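You operate a simulated robot arm through the tools that you are given. There is no shell and no other tool.

The job below is to be done with a simulated robot arm. You get a single attempt, and the scene is never put back.

## Task
Vacuum the white frame and the gold frame on mid suction.
Fine: leave the dial there, put the nozzle back, switch off; leave the third frame on the green sheet dusty. What is to be rubbed or washed off counts as gone when no trace of it is left.
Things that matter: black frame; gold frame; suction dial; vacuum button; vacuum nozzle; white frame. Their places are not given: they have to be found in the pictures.

The check looks at the end state, three seconds after you hand in, the way a careful person would. Anything else that was tipped, shoved, dropped, spilled or broken makes it a failure. Flat cloth is picked up by pressing the open fingertips on it (5 to 10 N) and closing them slowly along it; thin cloth reads only 2 to 8 mm in the jaws.

## Robot
A 6-joint arm with a three-finger gripper, fixed in place. Base frame: the origin is on the floor under the middle of its stand, x ahead of it, y to its left, z up. Readings come in cm, degrees, newtons and seconds.
It reaches about 121.3 cm from its shoulder. Its first joint turns from -166.0 to 166.0 degrees. Payload 4.89 kg.
Tool frame: the origin (TCP) lies between the finger pads and is the grasp point; the fingertips stand 3 cm ahead of it; z points along the fingers, y is the line along which they close. The gripper opens to 16.4 cm; its body begins 12.5 cm behind the TCP.
Orientation is that of the tool frame in the base frame, as a unit quaternion [x, y, z, w]. With the fingers straight down and closing along the base's y, the tool's x points along the base's -x, its y along +y and its z along -z.

## Interface
- The arm moves only by the tool play_rows. Its argument "moves" is a list of rows, each an object (a shift or turn left out is 0, a gripper value left out holds the last) with "hand": the opening, from 0 (shut) to 1 (fully open); "travel": the shift along the base's x, y, z in cm, a list of three; "turn": the turn, a rotation vector about the base's x, y, z in degrees, a list of three. In form: [{"hand": hand, "travel": [x, y, z], "turn": [rx, ry, rz]}, ...]. A call has 1 to 20 rows; each row is the pose to reach, as a shift and turn from the pose commanded when the call began. A row lasts 0.2 s, in which the tool goes at most 5 cm and 8.6 degrees; a call with a longer step from one row to the next is refused whole, and so is a gripper value outside its range. A pose out of reach is approached as far as the arm can. The call stops where the force on the tool passes 40 N (or 10 N more than at its start, if that is more) or the arm is blocked; 0.2 s more then pass. The fingers move at their own pace (about 10.8 cm/s each) and stop on an object; they squeeze with about 22 N. The grip force told is the motor's: it shows also when the fingers shut on nothing. Time passes only in rows, and 0.2 s behind the last, so rows that repeat a pose let the fingers close. It gives the time, the measured TCP pose, the force on the tool (base axes), the opening and the grip force at its end, in the units of the frame above (readings bear some noise), with the torque about the TCP (base axes, N m) and any sound that the robot's microphone picked up.
- Cameras (640 x 400 px; columns grow to the right, rows downward): "scene" is fixed at [39.98, 50.13, 141.89]; the picture's right is [-0.50, -0.87, 0.00], its down [-0.61, 0.35, -0.71] and it looks along [0.62, -0.35, -0.70] (base axes); focal length 214 px, centre (320, 200). "wrist" rides on the gripper at [7.6, -0.2, -15.2] in the tool frame; the picture's right is [0.02, 1.00, 0.00], its down [-0.88, 0.02, -0.47] and it looks along [-0.47, 0.01, 0.88] (tool axes); focal length 247 px, centre (320, 200).
- capture(camera): a new picture of that camera. The clock stands still meanwhile.
- slide_trunk(by): moves the trunk up (or, below 0, down) by that many cm; the arm rides with it, the base frame stays. It gives what a move gives, with no picture.
- pixel_to_xyz(camera, pixels): for up to 12 pixels [column, row] of the newest picture of that camera ("zoom" is the newest enlarged one), the place [x, y, z] in the base frame of the surface seen there, good to about 0.2 cm. The clock stands still meanwhile.
- inspect(camera, box): a new picture of the part [left, top, right, bottom] of that camera's present view, enlarged. The clock stands still meanwhile.
- job_done(): hands the job in; it is judged then, once.

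Open the gripper and draw the arm clear of the work before you hand the job in, unless the task says otherwise.

The tools are called after "Request:" as a command line: name --argument value ..., lists and objects as JSON in quotes. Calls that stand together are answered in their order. play_rows: Moves the arm, as the interface text tells. Its arguments: {"type":"object","properties":{"moves":{"type":"array","items":{"type":"object","properties":{"hand":{"type":"number"},"travel":{"type":"array","items":{"type":"number"}},"turn":{"type":"array","items":{"type":"number"}}}}}},"required":["moves"]} The other tools are called the same way: slide_trunk (by) moves the trunk up or down; capture (camera) takes a picture; pixel_to_xyz (camera, pixels) gives the place of the surface under pixels of a picture; inspect (camera, box) takes an enlarged picture of a part of a camera's view; job_done () hands the job in.

At the start:

```text
time_s: 0.0
eef_pos: [68.66, -1.35, 129.97]
tool_rot: [0.0, 1.0, 0.0, 0.0]
force: [0.7, 0.4, 1.4]
wrist_torque: [0.02, 0.0, -0.02]
grip_width: 16.41
gripper_force: 0.0
trunk travel left (down, up): [-12.5, 26.5]
```

scene: 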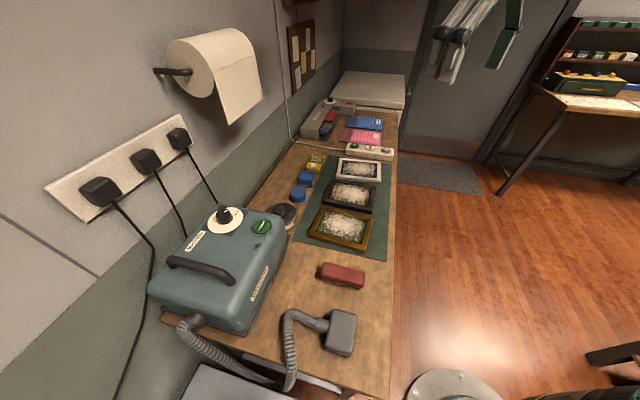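
wrist: 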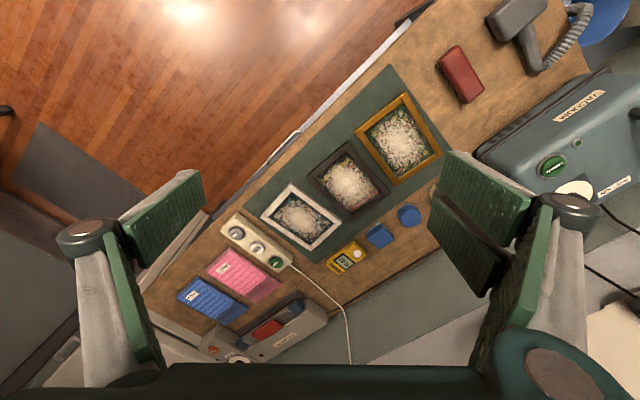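

The scene picture shows the vacuum at about (220,265) with a dial at (225,215) and a green button at (262,227), the nozzle at (340,330), and three frames at (358,170), (348,195), (340,228). I'll take enlarged views first.

Request:
inspect --camera "scene" --box '[140, 190, 300, 290]'

Request:
inspect --camera "scene" --box '[160, 290, 400, 400]'

Request:
inspect --camera "scene" --box '[280, 130, 420, 260]'

```text
4.00 times, centred on (220, 240) of scene
```

zoom: 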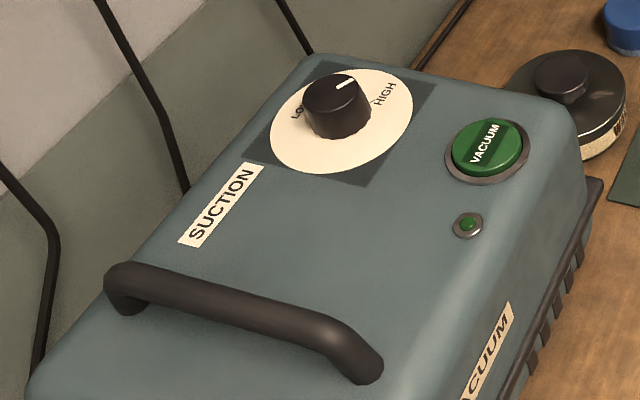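

```text
2.67 times, centred on (280, 345) of scene
```

zoom: 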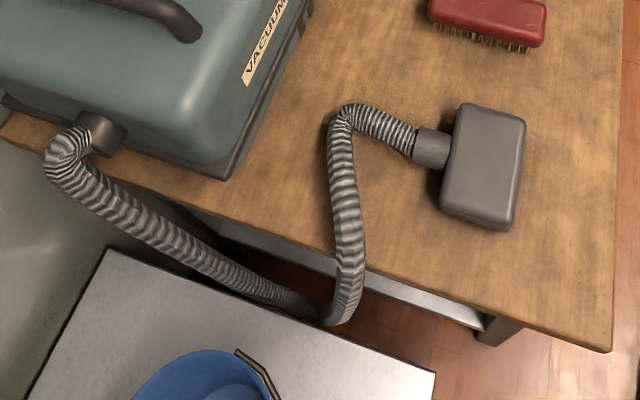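

```text
3.08 times, centred on (350, 195) of scene
```

zoom: 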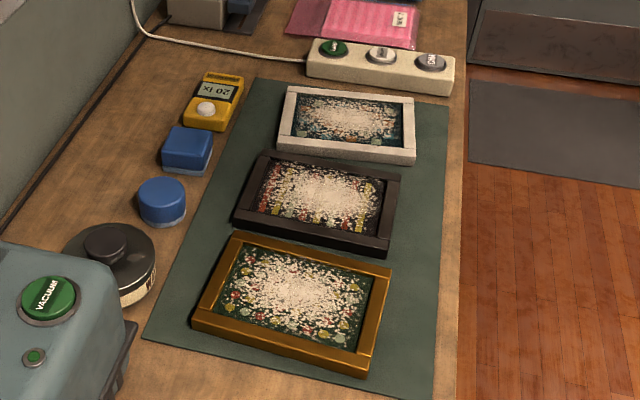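

The dial pointer is between LOW and HIGH; I need a closer look. I'll first get positions of the main things from the scene picture.

Request:
pixel_to_xyz --camera "scene" --pixels '[[224, 212], [224, 226], [262, 227], [257, 246], [340, 318], [345, 350], [333, 345], [319, 324], [300, 314], [200, 268], [340, 276], [330, 290]]'

Request:
pixel_to_xyz --camera "scene" --pixels '[[343, 159], [381, 162], [380, 182], [342, 179], [337, 182], [373, 190], [365, 211], [326, 202], [325, 209], [372, 220], [363, 251], [312, 236]]'

Request:
pixel_to_xyz --camera "scene" --pixels '[[358, 170], [348, 195], [340, 226], [385, 262], [285, 215], [297, 195], [305, 180], [316, 162], [370, 152], [340, 260], [300, 290], [380, 300]]'

```text
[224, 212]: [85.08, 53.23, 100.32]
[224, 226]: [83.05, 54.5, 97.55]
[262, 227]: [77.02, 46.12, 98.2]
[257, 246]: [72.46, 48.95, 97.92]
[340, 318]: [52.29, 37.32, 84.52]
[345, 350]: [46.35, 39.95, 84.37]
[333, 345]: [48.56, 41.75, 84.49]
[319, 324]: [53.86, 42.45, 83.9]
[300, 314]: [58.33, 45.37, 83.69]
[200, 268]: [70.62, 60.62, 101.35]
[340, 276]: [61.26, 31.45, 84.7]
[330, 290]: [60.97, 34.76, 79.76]
```

```text
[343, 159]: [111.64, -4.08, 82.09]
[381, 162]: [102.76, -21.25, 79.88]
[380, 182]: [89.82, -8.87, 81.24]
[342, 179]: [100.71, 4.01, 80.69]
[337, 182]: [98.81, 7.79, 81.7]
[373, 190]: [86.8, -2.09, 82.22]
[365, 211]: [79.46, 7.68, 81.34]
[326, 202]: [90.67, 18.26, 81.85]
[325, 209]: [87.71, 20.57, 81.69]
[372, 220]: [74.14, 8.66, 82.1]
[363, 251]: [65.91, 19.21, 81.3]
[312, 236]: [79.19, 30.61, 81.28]
```

```text
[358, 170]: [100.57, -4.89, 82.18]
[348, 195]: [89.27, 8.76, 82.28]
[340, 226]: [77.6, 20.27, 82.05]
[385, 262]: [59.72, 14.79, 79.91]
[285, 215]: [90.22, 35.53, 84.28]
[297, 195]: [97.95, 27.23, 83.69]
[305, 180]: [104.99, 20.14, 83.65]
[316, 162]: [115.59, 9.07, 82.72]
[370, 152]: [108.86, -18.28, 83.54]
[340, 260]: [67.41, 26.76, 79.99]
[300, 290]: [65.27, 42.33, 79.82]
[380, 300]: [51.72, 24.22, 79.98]
```

The table is about z=80, frames top about 82, nozzle head top about 84.5, vacuum top about 98. Before moving I'll check where the wall, paper roll and sockets are to avoid collision.

Request:
pixel_to_xyz --camera "scene" --pixels '[[205, 65], [240, 75], [232, 115], [165, 72], [115, 165], [100, 190], [60, 280], [250, 160], [300, 50], [470, 40], [350, 385], [220, 385]]'

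Request:
pixel_to_xyz --camera "wrist" --pixels '[[515, 22], [535, 60], [575, 195], [553, 165], [460, 75], [405, 140], [350, 180], [302, 217], [384, 17], [390, 70], [250, 275], [605, 200]]'

```text
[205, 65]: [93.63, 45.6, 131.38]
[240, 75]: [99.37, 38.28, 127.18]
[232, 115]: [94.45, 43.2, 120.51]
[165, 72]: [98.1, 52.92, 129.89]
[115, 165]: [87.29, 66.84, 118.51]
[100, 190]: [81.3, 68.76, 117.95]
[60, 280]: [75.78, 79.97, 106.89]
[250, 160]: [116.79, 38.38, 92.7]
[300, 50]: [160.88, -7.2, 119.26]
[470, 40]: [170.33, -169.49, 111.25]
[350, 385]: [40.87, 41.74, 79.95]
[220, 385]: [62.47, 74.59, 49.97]
```

```text
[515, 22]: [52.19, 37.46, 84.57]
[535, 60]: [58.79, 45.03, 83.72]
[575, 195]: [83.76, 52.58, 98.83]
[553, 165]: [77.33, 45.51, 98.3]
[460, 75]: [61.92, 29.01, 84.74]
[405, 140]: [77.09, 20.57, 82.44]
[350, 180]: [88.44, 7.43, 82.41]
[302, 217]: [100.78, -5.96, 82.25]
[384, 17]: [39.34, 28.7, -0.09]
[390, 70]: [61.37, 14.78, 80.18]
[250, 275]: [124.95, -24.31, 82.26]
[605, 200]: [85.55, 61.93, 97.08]
```

The wall runs along x+y≈154, and the paper roll sticks out near (95,42,120+), about 12 cm along the wall from the dial at (84,53.5). I'll move the arm at height z=130 to above the vacuum's front for a wrist look at dial and nozzle.

Request:
play_rows --moves '[{"hand": 1, "travel": [-1, 4.5, 0]}, {"travel": [-2, 9, 0]}, {"travel": [-3, 13.5, 0]}, {"travel": [-4, 18, 0]}, {"travel": [-5, 22.5, 0]}, {"travel": [-6, 27, 0]}, {"travel": [-6, 31.5, 0]}, {"travel": [-6, 36, 0]}, {"travel": [-6, 40.5, 0]}, {"travel": [-6, 43, 0]}, {"travel": [-6, 43, 0]}]'

Request:
capture --camera "wrist"

```text
time_s: 2.4
eef_pos: [62.64, 41.57, 130.06]
tool_rot: [0.0, 1.0, 0.0, 0.0]
force: [0.5, 1.0, -0.3]
wrist_torque: [-0.08, 0.01, -0.01]
grip_width: 16.41
gripper_force: 0.1
trunk travel left (down, up): [-12.5, 26.5]
```

```text
taken
```

wrist: 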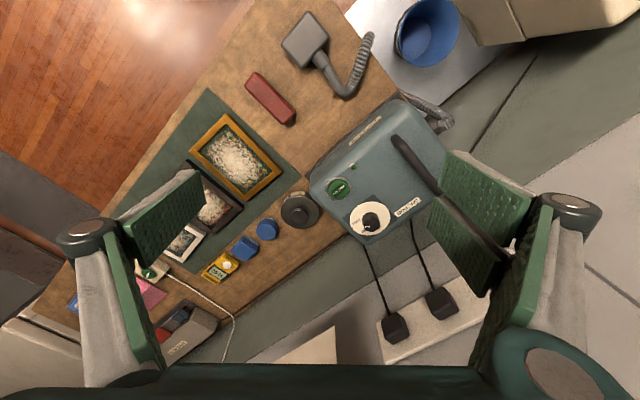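

The dial is now at (370,221) and the nozzle at (307,40) in the wrist view. I'll zoom in on both.

Request:
inspect --camera "wrist" --box '[310, 160, 430, 250]'

Request:
inspect --camera "wrist" --box '[260, 0, 400, 100]'

Request:
pixel_to_xyz --camera "wrist" --pixels '[[370, 221], [352, 210], [388, 215], [370, 237], [371, 201], [338, 188], [353, 167], [305, 35], [320, 60], [283, 42], [308, 15], [327, 42]]'

```text
4.44 times, centred on (370, 205) of wrist
```

zoom: 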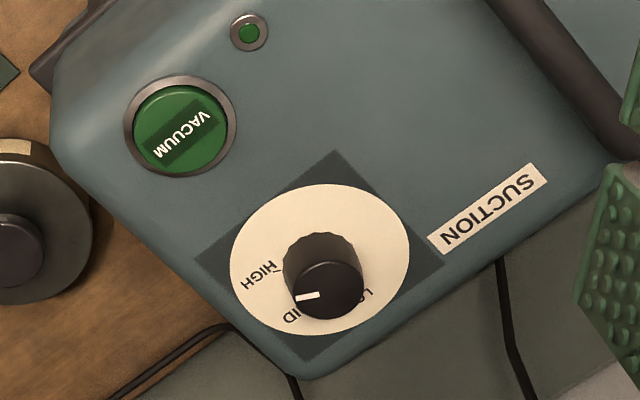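

```text
4.00 times, centred on (330, 50) of wrist
```

zoom: 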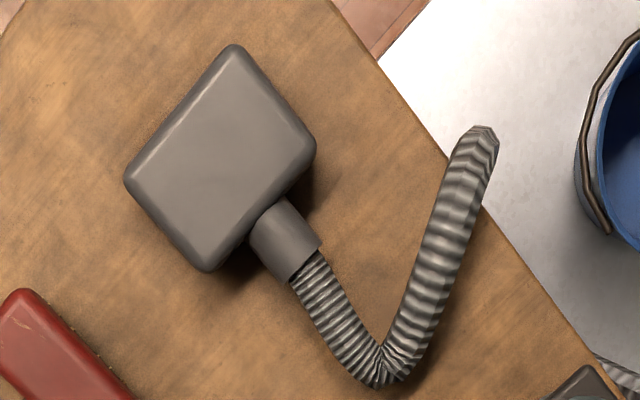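

```text
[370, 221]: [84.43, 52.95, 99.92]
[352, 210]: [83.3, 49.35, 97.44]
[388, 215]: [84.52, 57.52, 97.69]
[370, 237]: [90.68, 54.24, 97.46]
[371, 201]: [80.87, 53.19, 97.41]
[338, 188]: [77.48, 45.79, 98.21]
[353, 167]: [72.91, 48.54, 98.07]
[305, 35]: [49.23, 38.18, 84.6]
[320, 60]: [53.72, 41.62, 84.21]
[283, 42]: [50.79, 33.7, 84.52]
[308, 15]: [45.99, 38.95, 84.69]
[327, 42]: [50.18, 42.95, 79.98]
```

The tick on the knob appears to point to HIGH, with MID and LOW further round. I'll zoom tighter on the dial and read base coordinates for the labels and tick.

Request:
inspect --camera "wrist" --box '[342, 190, 398, 225]'

```text
11.43 times, centred on (370, 208) of wrist
```

zoom: 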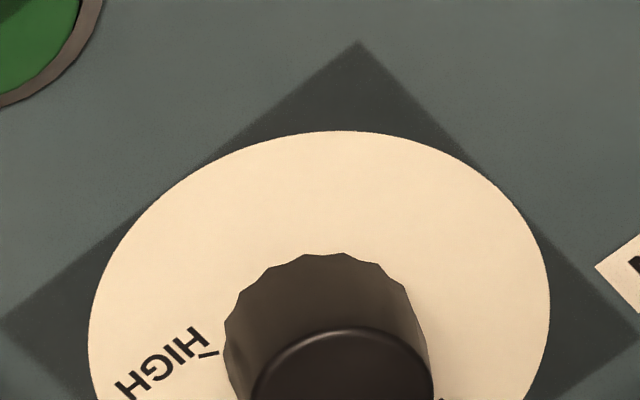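

There's a small tick mark beside HIGH. I'll shift the zoom box down a little.

Request:
inspect --camera "wrist" --box '[342, 204, 398, 239]'

```text
11.43 times, centred on (370, 222) of wrist
```

zoom: 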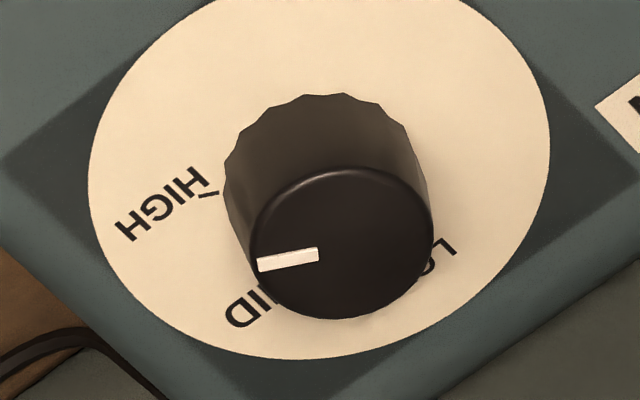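

Request:
pixel_to_xyz --camera "zoom" --pixels '[[208, 193], [160, 205], [240, 310], [262, 290], [440, 250], [262, 265], [316, 254], [342, 245], [256, 240], [430, 240], [342, 317], [345, 172]]'

Request:
pixel_to_xyz --camera "zoom" --pixels '[[90, 180], [549, 140], [300, 357], [530, 230], [110, 100], [400, 340], [228, 170], [340, 95], [426, 160]]'

```text
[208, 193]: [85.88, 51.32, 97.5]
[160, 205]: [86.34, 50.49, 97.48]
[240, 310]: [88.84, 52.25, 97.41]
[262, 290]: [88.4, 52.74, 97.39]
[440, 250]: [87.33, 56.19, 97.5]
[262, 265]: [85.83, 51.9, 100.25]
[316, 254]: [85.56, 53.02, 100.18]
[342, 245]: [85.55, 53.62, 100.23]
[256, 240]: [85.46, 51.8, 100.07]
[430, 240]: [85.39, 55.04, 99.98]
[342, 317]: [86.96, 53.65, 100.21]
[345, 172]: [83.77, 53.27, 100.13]
```

```text
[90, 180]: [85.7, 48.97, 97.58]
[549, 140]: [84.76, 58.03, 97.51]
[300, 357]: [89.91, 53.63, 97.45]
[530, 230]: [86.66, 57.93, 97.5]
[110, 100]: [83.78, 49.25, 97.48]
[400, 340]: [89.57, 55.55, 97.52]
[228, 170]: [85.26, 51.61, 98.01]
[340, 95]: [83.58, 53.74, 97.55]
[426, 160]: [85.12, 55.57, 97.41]
```

The knob tick points at about -75° (base axes), matching the HIGH mark; LOW is at about +54°, so MID should be near -11°. I'll move to look at the dial from more nearly above to see the MID mark properly.

Request:
play_rows --moves '[{"travel": [4, 1.5, 0]}, {"travel": [8, 3, 0]}, {"travel": [12, 4.5, 0]}, {"travel": [16, 6, 0]}, {"travel": [16, 6, 0]}]'

Request:
capture --camera "wrist"

Request:
capture --camera "scene"

```text
time_s: 3.6
eef_pos: [78.76, 47.56, 129.93]
tool_rot: [0.0, 1.0, 0.0, -0.001]
force: [0.5, 0.1, -1.0]
wrist_torque: [-0.1, 0.11, -0.03]
grip_width: 16.4
gripper_force: 0.0
trunk travel left (down, up): [-12.5, 26.5]
```

```text
taken
```

wrist: 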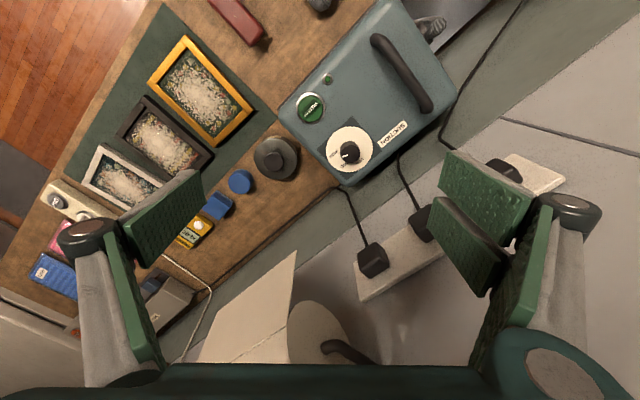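

```text
taken
```

scene: 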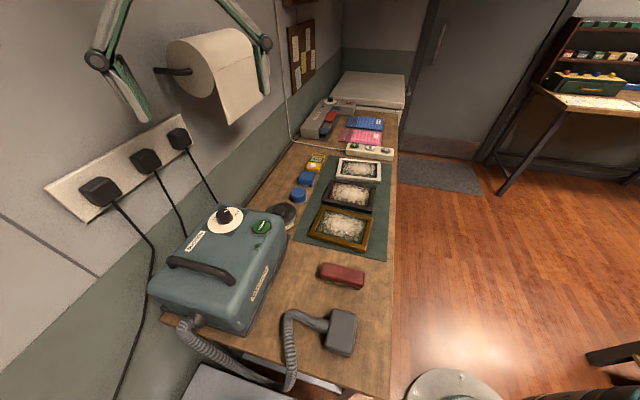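

The dial is at (350,150) in this view. I'll zoom in on it and on the paper roll area.

Request:
inspect --camera "wrist" --box '[318, 128, 382, 168]'

Request:
pixel_to_xyz --camera "wrist" --pixels '[[292, 256], [210, 345], [292, 310], [345, 320], [325, 345], [372, 260], [410, 240], [300, 340], [270, 300], [275, 158], [240, 340], [360, 350]]'

```text
10.00 times, centred on (350, 148) of wrist
```

zoom: 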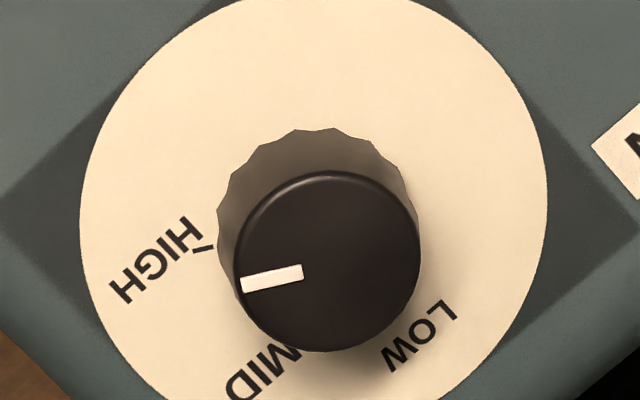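

```text
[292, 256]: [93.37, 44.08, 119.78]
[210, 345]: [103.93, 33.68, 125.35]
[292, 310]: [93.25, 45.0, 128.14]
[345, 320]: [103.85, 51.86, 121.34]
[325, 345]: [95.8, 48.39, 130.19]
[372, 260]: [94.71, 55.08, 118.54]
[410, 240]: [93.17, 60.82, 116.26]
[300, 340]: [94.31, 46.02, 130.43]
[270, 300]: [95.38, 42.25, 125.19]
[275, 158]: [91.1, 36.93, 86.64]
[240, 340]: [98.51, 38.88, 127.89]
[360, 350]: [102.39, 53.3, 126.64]
```

MID sits exactly between HIGH and LOW. Clearances near the dial matter: plugs at about (94.7,55,118.5) and the roll end at about (93.3,45,120+). I'll measure the gripper's own extents and the dial marks from the zoom.

Request:
pixel_to_xyz --camera "wrist" --pixels '[[85, 232], [570, 212], [320, 385], [540, 370], [120, 375], [165, 215], [485, 185], [470, 250], [60, 240], [600, 215], [200, 190], [440, 165]]'

Request:
pixel_to_xyz --camera "zoom" --pixels '[[205, 248], [165, 262], [285, 355], [262, 372], [425, 325], [445, 310], [243, 285], [300, 272], [328, 262], [236, 262], [420, 262], [330, 352]]'

```text
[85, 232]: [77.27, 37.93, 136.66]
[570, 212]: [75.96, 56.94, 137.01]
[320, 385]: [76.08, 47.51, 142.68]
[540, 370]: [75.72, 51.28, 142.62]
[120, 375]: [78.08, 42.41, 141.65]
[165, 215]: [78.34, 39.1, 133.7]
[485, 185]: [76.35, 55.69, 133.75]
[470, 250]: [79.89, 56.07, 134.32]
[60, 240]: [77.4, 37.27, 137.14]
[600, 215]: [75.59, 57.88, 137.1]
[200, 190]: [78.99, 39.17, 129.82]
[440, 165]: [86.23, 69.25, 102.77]
```

```text
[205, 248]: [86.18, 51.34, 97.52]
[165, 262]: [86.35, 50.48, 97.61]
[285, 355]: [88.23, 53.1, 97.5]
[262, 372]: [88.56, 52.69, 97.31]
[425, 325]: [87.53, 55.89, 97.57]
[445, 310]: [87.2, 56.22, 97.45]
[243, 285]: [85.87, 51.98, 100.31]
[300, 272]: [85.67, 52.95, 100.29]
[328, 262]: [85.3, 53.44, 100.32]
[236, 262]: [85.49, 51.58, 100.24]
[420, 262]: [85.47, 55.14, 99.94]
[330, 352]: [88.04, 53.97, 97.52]
```

Knob centre is about (85.35,53.45), radius 1.8, top z 100.3. Marks appear to be HIGH ≈ -76°, MID ≈ -17°, LOW ≈ +44°. I'll view the dial from the -y side to see the MID tick itself before turning.

Request:
play_rows --moves '[{"travel": [-1, -4.5, 0]}, {"travel": [-2, -9, 0]}, {"travel": [-3, -13.5, 0]}, {"travel": [-3, -18, 0]}, {"travel": [-3, -22, 0]}, {"travel": [-3, -22, 0]}]'

Request:
capture --camera "wrist"

```text
time_s: 5.0
eef_pos: [75.62, 25.47, 129.98]
tool_rot: [0.001, 1.0, 0.0, 0.0]
force: [0.5, -0.4, 0.7]
wrist_torque: [0.02, 0.01, -0.02]
grip_width: 16.41
gripper_force: 0.1
trunk travel left (down, up): [-12.5, 26.5]
```

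```text
taken
```

wrist: 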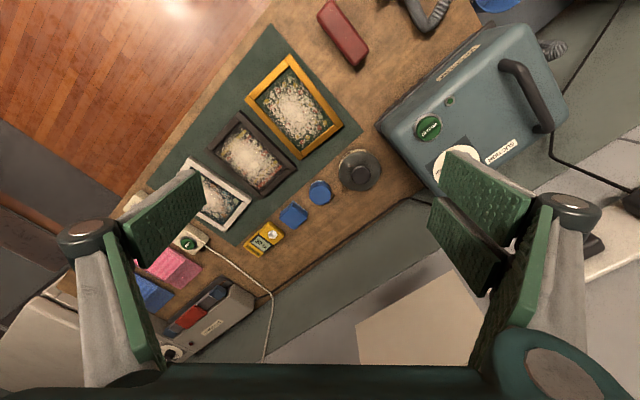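

The dial at (460,165) is hidden by the finger. Moving +x shifts it up clear of the finger.

Request:
play_rows --moves '[{"travel": [4, 0, 0]}, {"travel": [8, 0, 0]}, {"travel": [8, 0, 0]}]'

Request:
capture --camera "wrist"

```text
time_s: 5.8
eef_pos: [83.79, 25.61, 129.88]
tool_rot: [0.0, 1.0, 0.0, 0.0]
force: [0.9, 0.3, -0.5]
wrist_torque: [-0.05, 0.19, 0.0]
grip_width: 16.39
gripper_force: 0.1
trunk travel left (down, up): [-12.5, 26.5]
```

```text
taken
```

wrist: 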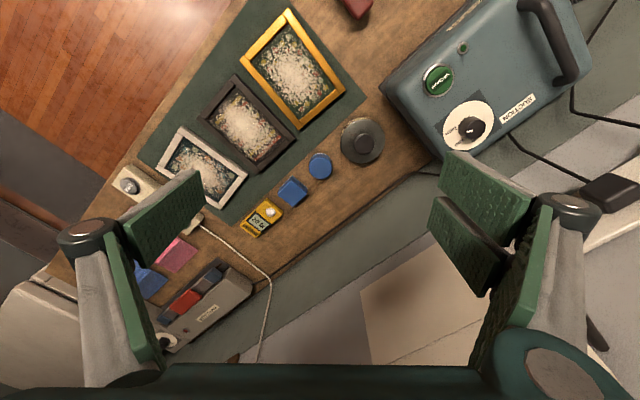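

The dial is visible at (468,125). I'll zoom in.

Request:
inspect --camera "wrist" --box '[436, 106, 500, 146]'

```text
10.00 times, centred on (468, 126) of wrist
```

zoom: 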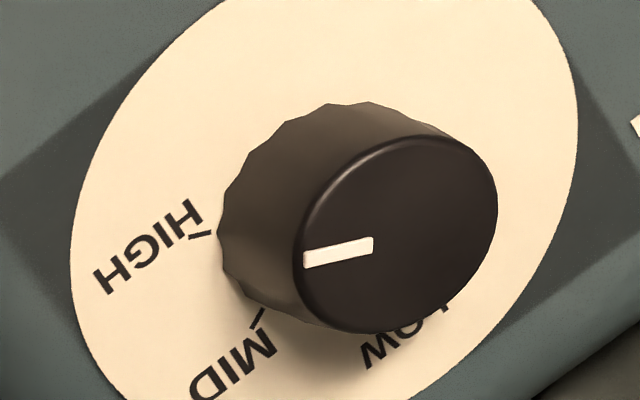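

Request:
pixel_to_xyz --camera "zoom" --pixels '[[192, 237], [211, 233], [253, 327], [263, 310], [304, 260], [373, 244], [398, 234], [75, 230], [577, 130], [385, 225], [300, 235], [497, 205]]'

```text
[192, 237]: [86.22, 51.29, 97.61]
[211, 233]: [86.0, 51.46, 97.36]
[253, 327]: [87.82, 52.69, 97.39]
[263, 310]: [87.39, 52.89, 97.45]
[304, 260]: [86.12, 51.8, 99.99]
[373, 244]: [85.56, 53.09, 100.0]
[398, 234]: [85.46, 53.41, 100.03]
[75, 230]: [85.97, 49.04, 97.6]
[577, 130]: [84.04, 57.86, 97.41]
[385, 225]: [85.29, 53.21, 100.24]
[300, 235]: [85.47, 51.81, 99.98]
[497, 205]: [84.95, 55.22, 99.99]
```

The MID tick is at roughly -11° and the pointer at -74°, so a turn of about +61° is needed. I'll move to (72,44,108) beside the dial with the hand part-closed, tilted 10° away from the wall and yawed -15°, to approach the knob.

Request:
play_rows --moves '[{"hand": 0.45, "travel": [-2.5, 4, 0]}, {"travel": [-5, 8, 0]}, {"travel": [-7.5, 12, 0], "turn": [-0.44, -3.31, -4.98]}, {"travel": [-10, 16, 0], "turn": [-0.87, -6.62, -9.97]}, {"travel": [-11.7, 18.4, -2], "turn": [-1.31, -9.93, -14.95]}, {"travel": [-11.7, 18.4, -6.5], "turn": [-1.31, -9.93, -14.95]}, {"travel": [-11.7, 18.4, -11], "turn": [-1.31, -9.93, -14.95]}, {"travel": [-11.7, 18.4, -15.5], "turn": [-1.31, -9.93, -14.95]}, {"travel": [-11.7, 18.4, -20], "turn": [-1.31, -9.93, -14.95]}, {"travel": [-11.7, 18.4, -22], "turn": [-1.31, -9.93, -14.95]}, {"travel": [-11.7, 18.4, -22], "turn": [-1.31, -9.93, -14.95]}]'

Request:
capture --camera "wrist"

Request:
capture --camera "scene"

```text
time_s: 8.2
eef_pos: [72.0, 43.93, 107.82]
tool_rot: [0.13, 0.988, -0.012, 0.087]
force: [0.8, -0.2, -0.4]
wrist_torque: [-0.01, 0.05, -0.04]
grip_width: 7.4
gripper_force: 0.1
trunk travel left (down, up): [-12.5, 26.5]
```

```text
taken
```

wrist: 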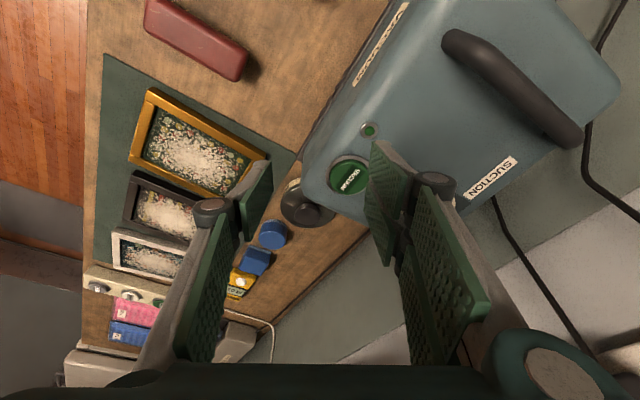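

```text
taken
```

scene: 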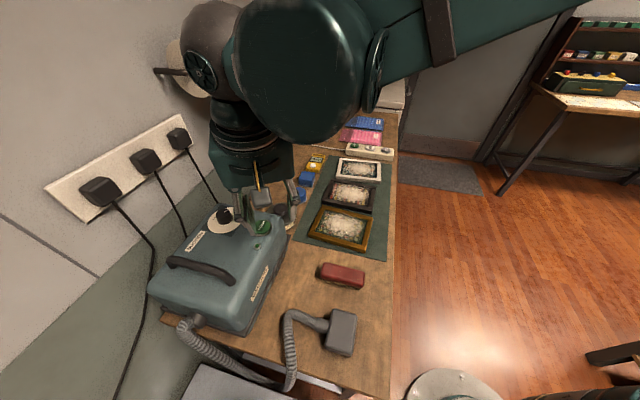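

The arm's wrist appears near the paper roll in the scene picture (at about (210,45)); I'll measure where its surfaces are relative to the roll.

Request:
pixel_to_xyz --camera "scene" --pixels '[[210, 40], [190, 50], [215, 70], [230, 110], [290, 80], [215, 130], [285, 165], [215, 165], [190, 80], [240, 140], [235, 10], [183, 92]]'

Request:
inspect --camera "scene" --box '[140, 0, 340, 240]'

```text
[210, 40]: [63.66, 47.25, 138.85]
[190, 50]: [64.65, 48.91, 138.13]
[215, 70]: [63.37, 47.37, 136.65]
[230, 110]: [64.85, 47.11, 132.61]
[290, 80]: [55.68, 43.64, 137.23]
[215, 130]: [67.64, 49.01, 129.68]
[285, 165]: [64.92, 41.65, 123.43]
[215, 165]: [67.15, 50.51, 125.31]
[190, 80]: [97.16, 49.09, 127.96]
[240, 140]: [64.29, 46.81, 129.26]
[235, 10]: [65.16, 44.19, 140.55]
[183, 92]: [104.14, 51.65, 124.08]
```

```text
1.67 times, centred on (240, 120) of scene
```

zoom: 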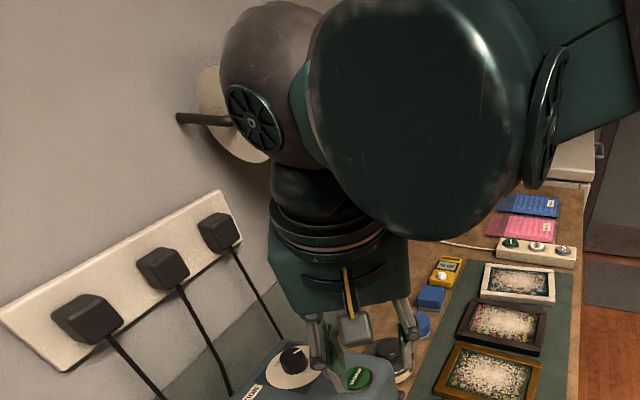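

The wrist is about x≈64–72, so after moving 13 cm toward the dial it would still clear the roll by around 8–10 cm. I'll move over the knob at z=108.

Request:
play_rows --moves '[{"travel": [3.5, 2.5, 0]}, {"travel": [7, 5, 0]}, {"travel": [10.5, 7.5, 0]}, {"travel": [13.3, 9.45, 0]}, {"travel": [13.3, 9.45, 0]}]'

Request:
capture --camera "wrist"

Request:
inspect --camera "scene" --box '[100, 20, 340, 260]'

```text
time_s: 9.4
eef_pos: [85.18, 53.39, 107.84]
tool_rot: [0.13, 0.988, -0.011, 0.086]
force: [0.6, 0.3, -0.6]
wrist_torque: [-0.03, 0.05, -0.01]
grip_width: 7.37
gripper_force: 0.1
trunk travel left (down, up): [-12.5, 26.5]
```

```text
taken
```

wrist: 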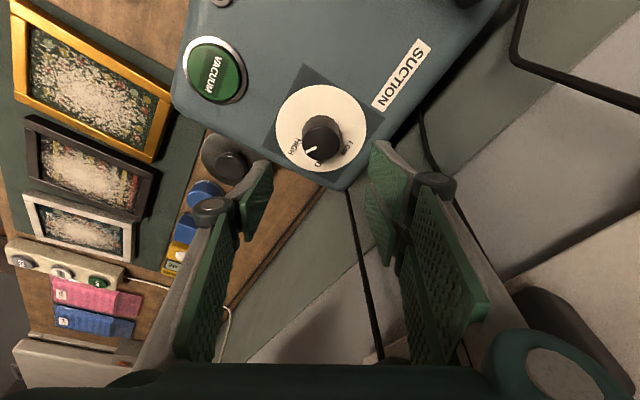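

```text
1.67 times, centred on (220, 140) of scene
```

zoom: 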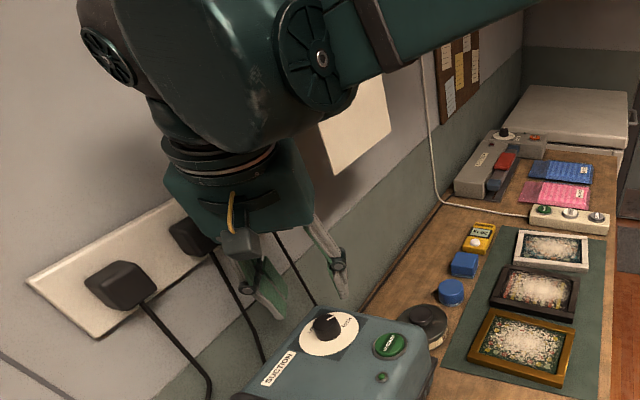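

The knob at (320,138) is centred between the fingers, and the body is clear of plugs and roll. I'll descend to TCP z≈101.4 around the knob with the hand open 7.4 cm.

Request:
play_rows --moves '[{"travel": [0.1, 0.05, -2]}, {"travel": [0.1, 0.05, -4]}, {"travel": [0.1, 0.05, -5.5]}, {"travel": [0.1, 0.05, -6.5]}, {"travel": [0.1, 0.05, -6.5]}]'

Request:
capture --camera "wrist"

Request:
inspect --camera "scene" --box '[160, 120, 320, 260]'

```text
time_s: 10.6
eef_pos: [85.34, 53.42, 101.4]
tool_rot: [0.13, 0.988, -0.012, 0.087]
force: [0.4, 0.2, 0.3]
wrist_torque: [-0.01, 0.01, 0.0]
grip_width: 7.37
gripper_force: 0.1
trunk travel left (down, up): [-12.5, 26.5]
```

```text
taken
```

wrist: 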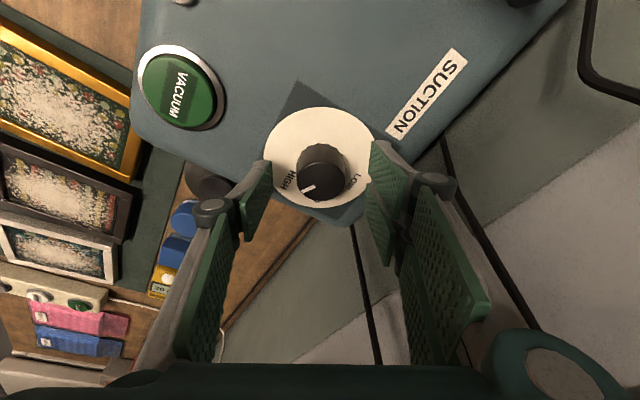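

```text
2.86 times, centred on (240, 190) of scene
```

zoom: 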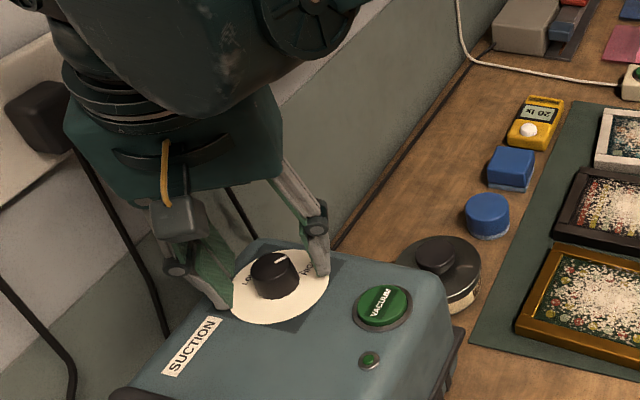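

The fingers straddle the knob. Now I'll close on it.

Request:
play_rows --moves '[{"hand": 0.35}, {"hand": 0.25}, {"hand": 0.15}, {"hand": 0.1}, {"hand": 0.1}]'

```text
time_s: 11.8
eef_pos: [85.43, 53.62, 101.49]
tool_rot: [0.131, 0.988, -0.012, 0.086]
force: [4.0, 8.3, 1.5]
wrist_torque: [0.35, -0.07, 0.01]
grip_width: 3.6
gripper_force: 45.5
trunk travel left (down, up): [-12.5, 26.5]
```

Gripped the knob at 3.6 cm. I'll shift slightly to relax the lateral force and turn +61° about vertical in small steps.

Request:
play_rows --moves '[{"hand": 0.1, "travel": [0.1, 0.2, 0], "turn": [0, 0, 3]}, {"travel": [0.1, 0.2, 0], "turn": [0, 0, 9]}, {"travel": [0.1, 0.2, 0], "turn": [0, 0, 16]}, {"travel": [0.1, 0.2, 0], "turn": [0, 0, 23]}, {"travel": [0.1, 0.2, 0], "turn": [0, 0, 30]}]'

Request:
inspect --camera "scene" --box '[160, 120, 320, 260]'

```text
time_s: 13.0
eef_pos: [85.58, 53.72, 101.49]
tool_rot: [-0.131, 0.988, 0.013, 0.087]
force: [-15.2, -23.8, -16.0]
wrist_torque: [-0.56, 0.3, 0.02]
grip_width: 3.61
gripper_force: 44.8
trunk travel left (down, up): [-12.5, 26.5]
```

```text
2.86 times, centred on (240, 190) of scene
```

zoom: 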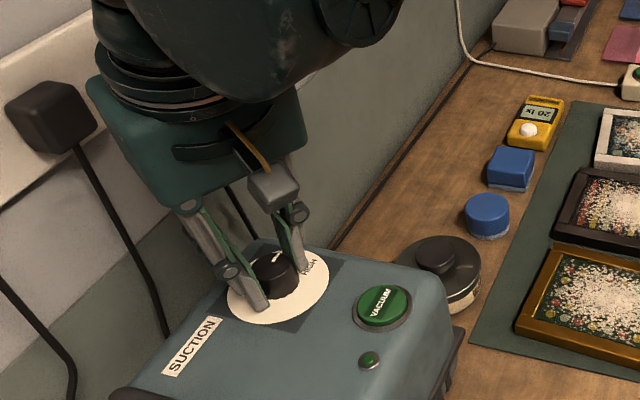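

The knob turns, but lateral force rose to (-15,-24) N. I'll ease back slightly and continue turning.

Request:
play_rows --moves '[{"hand": 0.1, "travel": [-0.08, -0.13, 0.05], "turn": [0, 0, 1]}, {"travel": [-0.1, -0.15, 0.08], "turn": [0, 0, 6]}]'

```text
time_s: 13.6
eef_pos: [85.42, 53.56, 101.49]
tool_rot: [-0.181, 0.98, 0.015, 0.086]
force: [4.9, -11.9, -20.3]
wrist_torque: [-0.26, -0.3, -0.03]
grip_width: 3.56
gripper_force: 45.2
trunk travel left (down, up): [-12.5, 26.5]
```

Lateral force eased; the vertical pull came from my small lift. I'll undo that and continue turning the remaining ~25°.

Request:
play_rows --moves '[{"hand": 0.1, "travel": [0.02, -0.06, -0.1], "turn": [0, 0, 3]}, {"travel": [0.02, -0.06, -0.12], "turn": [0, 0, 9]}, {"travel": [0.02, -0.06, -0.12], "turn": [0, 0, 15]}]'

Request:
capture --camera "wrist"

Request:
inspect --camera "scene" --box '[160, 120, 320, 260]'

```text
time_s: 14.4
eef_pos: [85.41, 53.5, 101.43]
tool_rot: [-0.308, 0.947, 0.026, 0.083]
force: [30.6, 12.3, 13.8]
wrist_torque: [0.27, -0.86, -0.02]
grip_width: 3.61
gripper_force: 44.8
trunk travel left (down, up): [-12.5, 26.5]
```

```text
taken
```

wrist: 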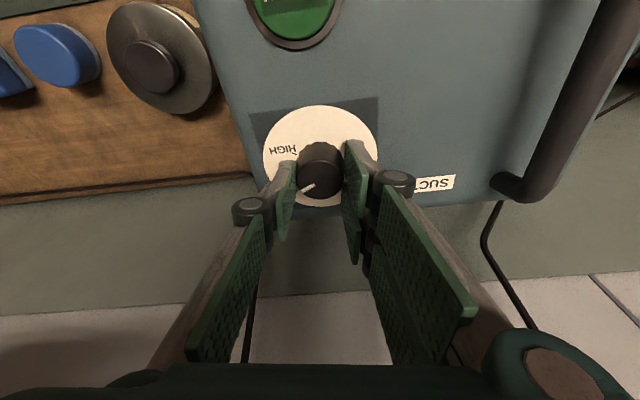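

```text
2.86 times, centred on (240, 190) of scene
```

zoom: 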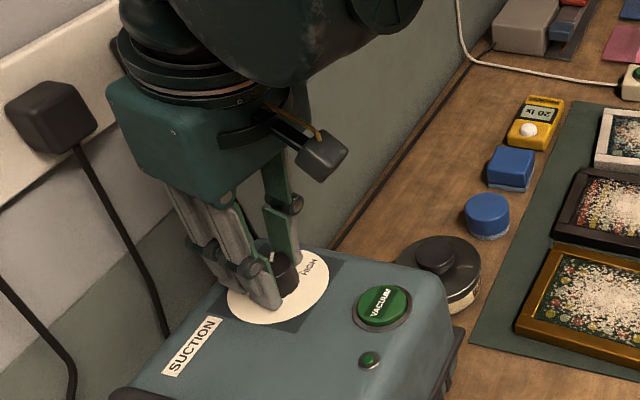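

Turned 51° so far; force (30,12) N needs a small shift in +x,+y. I'll relieve it and turn the last 10°.

Request:
play_rows --moves '[{"hand": 0.1, "travel": [0.13, 0.06, 0.03], "turn": [0, 0, 0]}, {"travel": [0.16, 0.1, 0.03], "turn": [0, 0, 5]}, {"travel": [0.2, 0.13, 0.03], "turn": [0, 0, 10]}, {"travel": [0.2, 0.13, 0.03], "turn": [0, 0, 10]}]'

Request:
inspect --camera "wrist" --box '[240, 90, 400, 230]'

```text
time_s: 15.4
eef_pos: [85.4, 53.5, 101.49]
tool_rot: [-0.389, 0.917, 0.034, 0.08]
force: [-10.4, 0.4, 4.0]
wrist_torque: [0.02, 0.61, -0.04]
grip_width: 3.58
gripper_force: 45.3
trunk travel left (down, up): [-12.5, 26.5]
```

```text
2.86 times, centred on (320, 160) of wrist
```

zoom: 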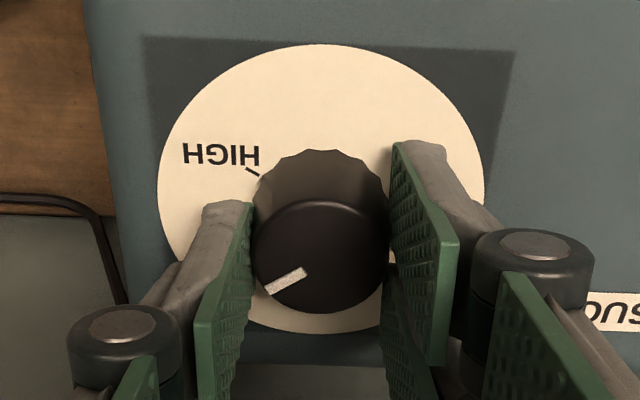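

The turn is about 61° now. I'll open the fingers, rise and back off to check the pointer against the MID tick.

Request:
play_rows --moves '[{"hand": 0.3}, {"hand": 0.45}, {"hand": 0.45}, {"hand": 0.45}, {"hand": 0.45, "travel": [0, 0, 3]}, {"travel": [0, 0, 7]}, {"travel": [-3, -3, 9]}, {"travel": [-6, -6, 11]}, {"travel": [-6, -6, 11]}]'

Request:
capture --camera "wrist"

Request:
inspect --camera "scene" --box '[180, 190, 290, 260]'

```text
time_s: 17.4
eef_pos: [79.4, 47.48, 112.41]
tool_rot: [-0.389, 0.917, 0.033, 0.081]
force: [0.3, -1.0, 0.2]
wrist_torque: [0.04, -0.05, -0.05]
grip_width: 7.39
gripper_force: 0.1
trunk travel left (down, up): [-12.5, 26.5]
```

```text
taken
```

wrist: 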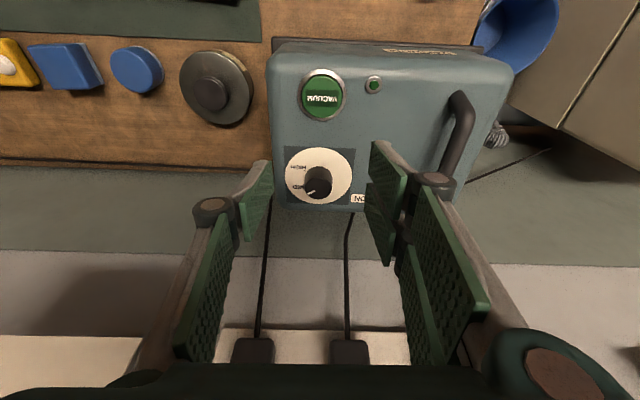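

```text
5.71 times, centred on (235, 225) of scene
```

zoom: 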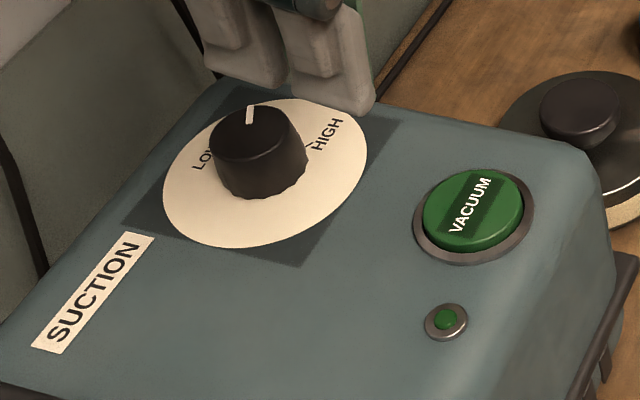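

Request:
inspect --camera "wrist" --box '[280, 142, 360, 212]'

```text
5.71 times, centred on (320, 177) of wrist
```

zoom: 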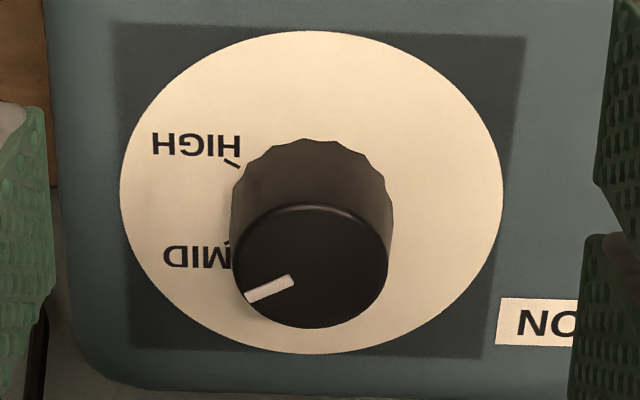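

The pointer seems a little short of MID, but perspective confuses it. I'll go back to the earlier viewpoint (83.8,25.6,130), tool upright and yaw 0, where the MID tick was visible.

Request:
play_rows --moves '[{"travel": [-1, -4, 1]}, {"travel": [-1, -7.5, 4], "turn": [-0.67, 1.58, -7.64]}, {"travel": [0, -11, 7], "turn": [-1.34, 3.15, -15.29]}, {"travel": [1.5, -14.5, 10], "turn": [-2.01, 4.73, -22.93]}, {"travel": [3, -18, 13], "turn": [-2.68, 6.31, -30.57]}, {"travel": [4.4, -21, 16], "turn": [-3.35, 7.88, -38.22]}, {"travel": [4.4, -21.9, 17.6], "turn": [-4.02, 9.46, -45.86]}, {"travel": [4.4, -21.9, 17.6], "turn": [-4.02, 9.46, -45.86]}]'

Request:
capture --camera "wrist"

Request:
inspect --camera "wrist" --box '[436, 106, 500, 146]'

```text
time_s: 19.2
eef_pos: [83.95, 25.62, 130.15]
tool_rot: [0.001, 1.0, -0.001, 0.001]
force: [0.2, -1.0, 0.0]
wrist_torque: [0.05, 0.01, 0.01]
grip_width: 7.39
gripper_force: 0.0
trunk travel left (down, up): [-12.5, 26.5]
```

```text
taken
```

wrist: 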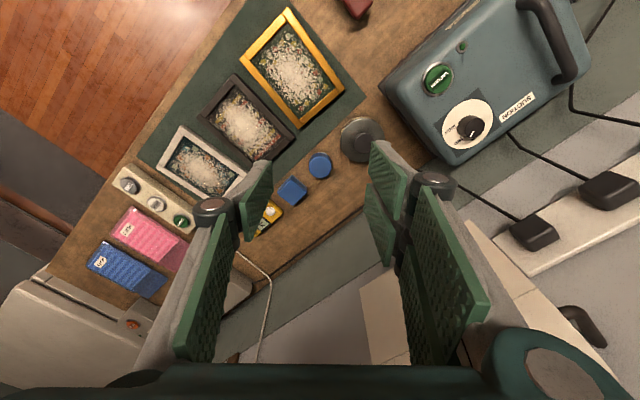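

```text
10.00 times, centred on (468, 126) of wrist
```

zoom: 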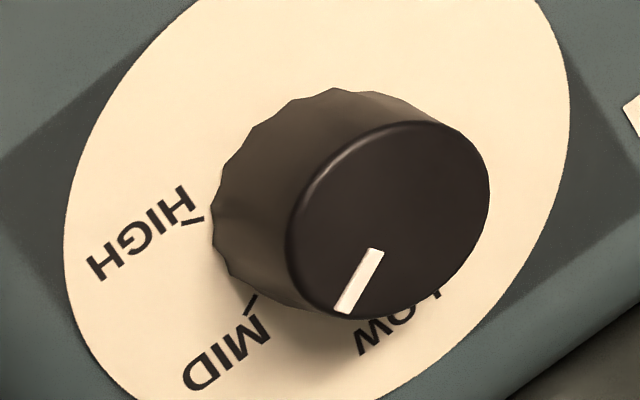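

The pointer now lies at about -12° against the MID tick at -10.5°, so the dial is on MID. Next is the vacuum button at (438,79) in this view; I'll get its centre and the lamp.

Request:
inspect --camera "wrist" --box '[414, 36, 478, 106]'

```text
5.71 times, centred on (446, 71) of wrist
```

zoom: 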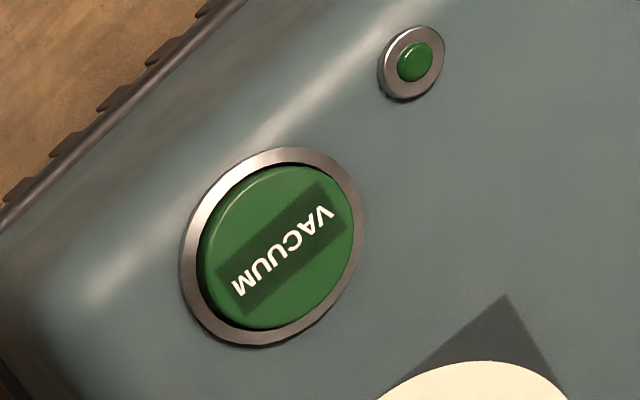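

Request:
pixel_to_xyz --camera "zoom" --pixels '[[280, 245], [205, 265], [350, 220], [300, 170], [250, 322], [185, 255], [360, 225], [415, 60]]'

```text
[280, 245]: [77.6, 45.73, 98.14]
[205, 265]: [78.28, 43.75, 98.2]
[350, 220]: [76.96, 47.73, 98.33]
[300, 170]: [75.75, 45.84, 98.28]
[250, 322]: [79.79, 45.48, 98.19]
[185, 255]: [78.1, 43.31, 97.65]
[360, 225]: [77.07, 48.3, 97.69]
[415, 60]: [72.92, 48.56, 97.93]
```

The button centre is (77.65,45.7), top z 98.2, standing 0.55 cm above its ring. I'll shut the fingers, tilt 20° so the single finger's edge is lowest, and go above the button.

Request:
play_rows --moves '[{"hand": 0, "travel": [-2, 4, 0]}, {"travel": [-4, 8, -1], "turn": [5, 0, 0]}, {"travel": [-6.2, 12, -3], "turn": [10, 0, 0]}, {"travel": [-6.2, 16, -5], "turn": [15, 0, 0]}, {"travel": [-6.2, 20.1, -7], "turn": [20, 0, 0]}, {"travel": [-6.2, 20.1, -11.5], "turn": [20, 0, 0]}, {"travel": [-6.2, 20.1, -16], "turn": [20, 0, 0]}, {"travel": [-6.2, 20.1, -20.5], "turn": [20, 0, 0]}, {"travel": [-6.2, 20.1, -24], "turn": [20, 0, 0]}, {"travel": [-6.2, 20.1, -26], "turn": [20, 0, 0]}, {"travel": [-6.2, 20.1, -26], "turn": [20, 0, 0]}]'

Request:
capture --camera "wrist"

Request:
inspect --camera "scene" --box '[180, 140, 320, 260]'

```text
time_s: 21.6
eef_pos: [77.78, 45.8, 103.98]
tool_rot: [0.0, 0.985, 0.173, 0.0]
force: [-0.4, 0.6, -0.6]
wrist_torque: [0.02, 0.02, -0.01]
grip_width: 0.0
gripper_force: 22.4
trunk travel left (down, up): [-12.5, 26.5]
```

```text
taken
```

wrist: 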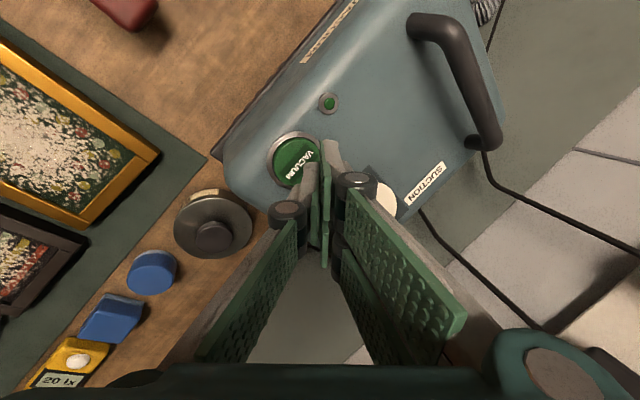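

```text
3.33 times, centred on (250, 200) of scene
```

zoom: 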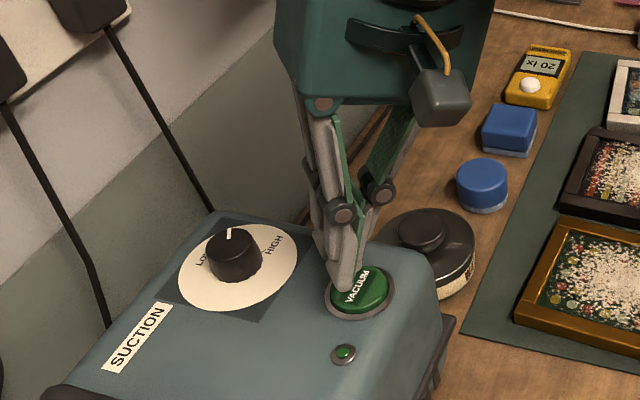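

The button centre at (297,160) is directly beneath the TCP. I'll descend in small steps and watch force and sound.

Request:
play_rows --moves '[{"hand": 0, "travel": [-0.1, 0, -1]}, {"travel": [-0.1, 0, -1.8]}, {"travel": [-0.1, 0, -2.2]}, {"travel": [-0.1, 0, -2.5]}]'

Request:
inspect --camera "scene" --box '[200, 170, 300, 260]'

```text
time_s: 22.6
eef_pos: [77.67, 45.77, 101.56]
tool_rot: [0.0, 0.985, 0.173, -0.001]
force: [0.3, 0.7, -1.0]
wrist_torque: [-0.04, 0.02, 0.0]
grip_width: 0.0
gripper_force: 22.2
trunk travel left (down, up): [-12.5, 26.5]
```

```text
4.44 times, centred on (250, 215) of scene
```

zoom: 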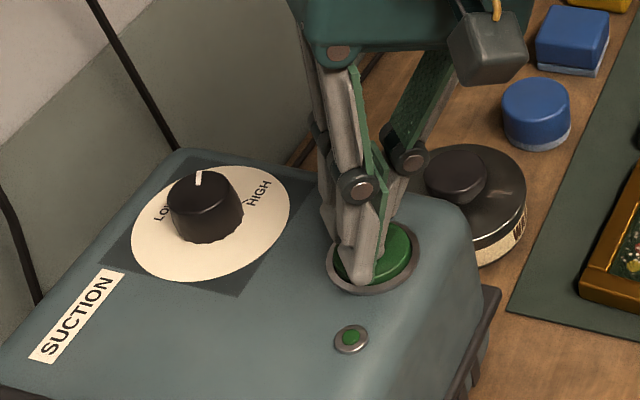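

No contact yet at z=101.56. I'll continue down in 0.2 cm steps.

Request:
play_rows --moves '[{"hand": 0, "travel": [0, 0, -0.2]}, {"travel": [0, 0, -0.4]}, {"travel": [0, 0, -0.5]}]'

Request:
inspect --camera "scene" --box '[200, 170, 300, 260]'

```text
time_s: 23.4
eef_pos: [77.6, 45.75, 101.03]
tool_rot: [0.0, 0.985, 0.175, 0.0]
force: [0.5, 0.0, 1.4]
wrist_torque: [-0.02, 0.01, -0.02]
grip_width: 0.0
gripper_force: 22.0
trunk travel left (down, up): [-12.5, 26.5]
```

```text
4.44 times, centred on (250, 215) of scene
```

zoom: 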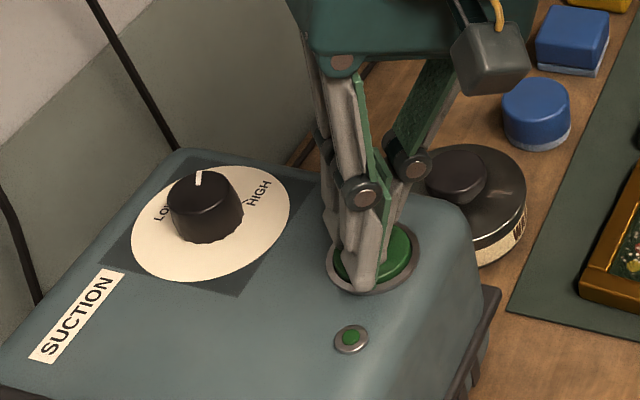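

Still essentially no force at z=101.03. I'll continue down in 0.15 cm steps.

Request:
play_rows --moves '[{"hand": 0, "travel": [0, 0, -0.2]}, {"travel": [0, 0, -0.35]}, {"travel": [0, 0, -0.5]}]'

Request:
inspect --camera "scene" --box '[200, 170, 300, 260]'

```text
time_s: 24.2
eef_pos: [77.51, 45.79, 100.64]
tool_rot: [0.0, 0.985, 0.174, 0.0]
force: [1.3, 0.4, 7.9]
wrist_torque: [0.01, -0.03, 0.0]
grip_width: 0.0
gripper_force: 21.4
trunk travel left (down, up): [-12.5, 26.5]
heard: click
```

```text
4.44 times, centred on (250, 215) of scene
```

zoom: 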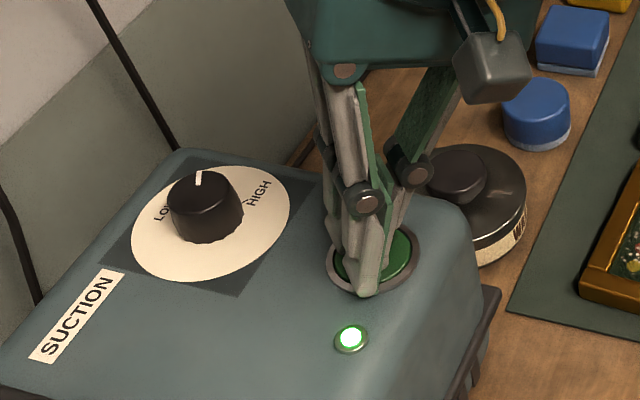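

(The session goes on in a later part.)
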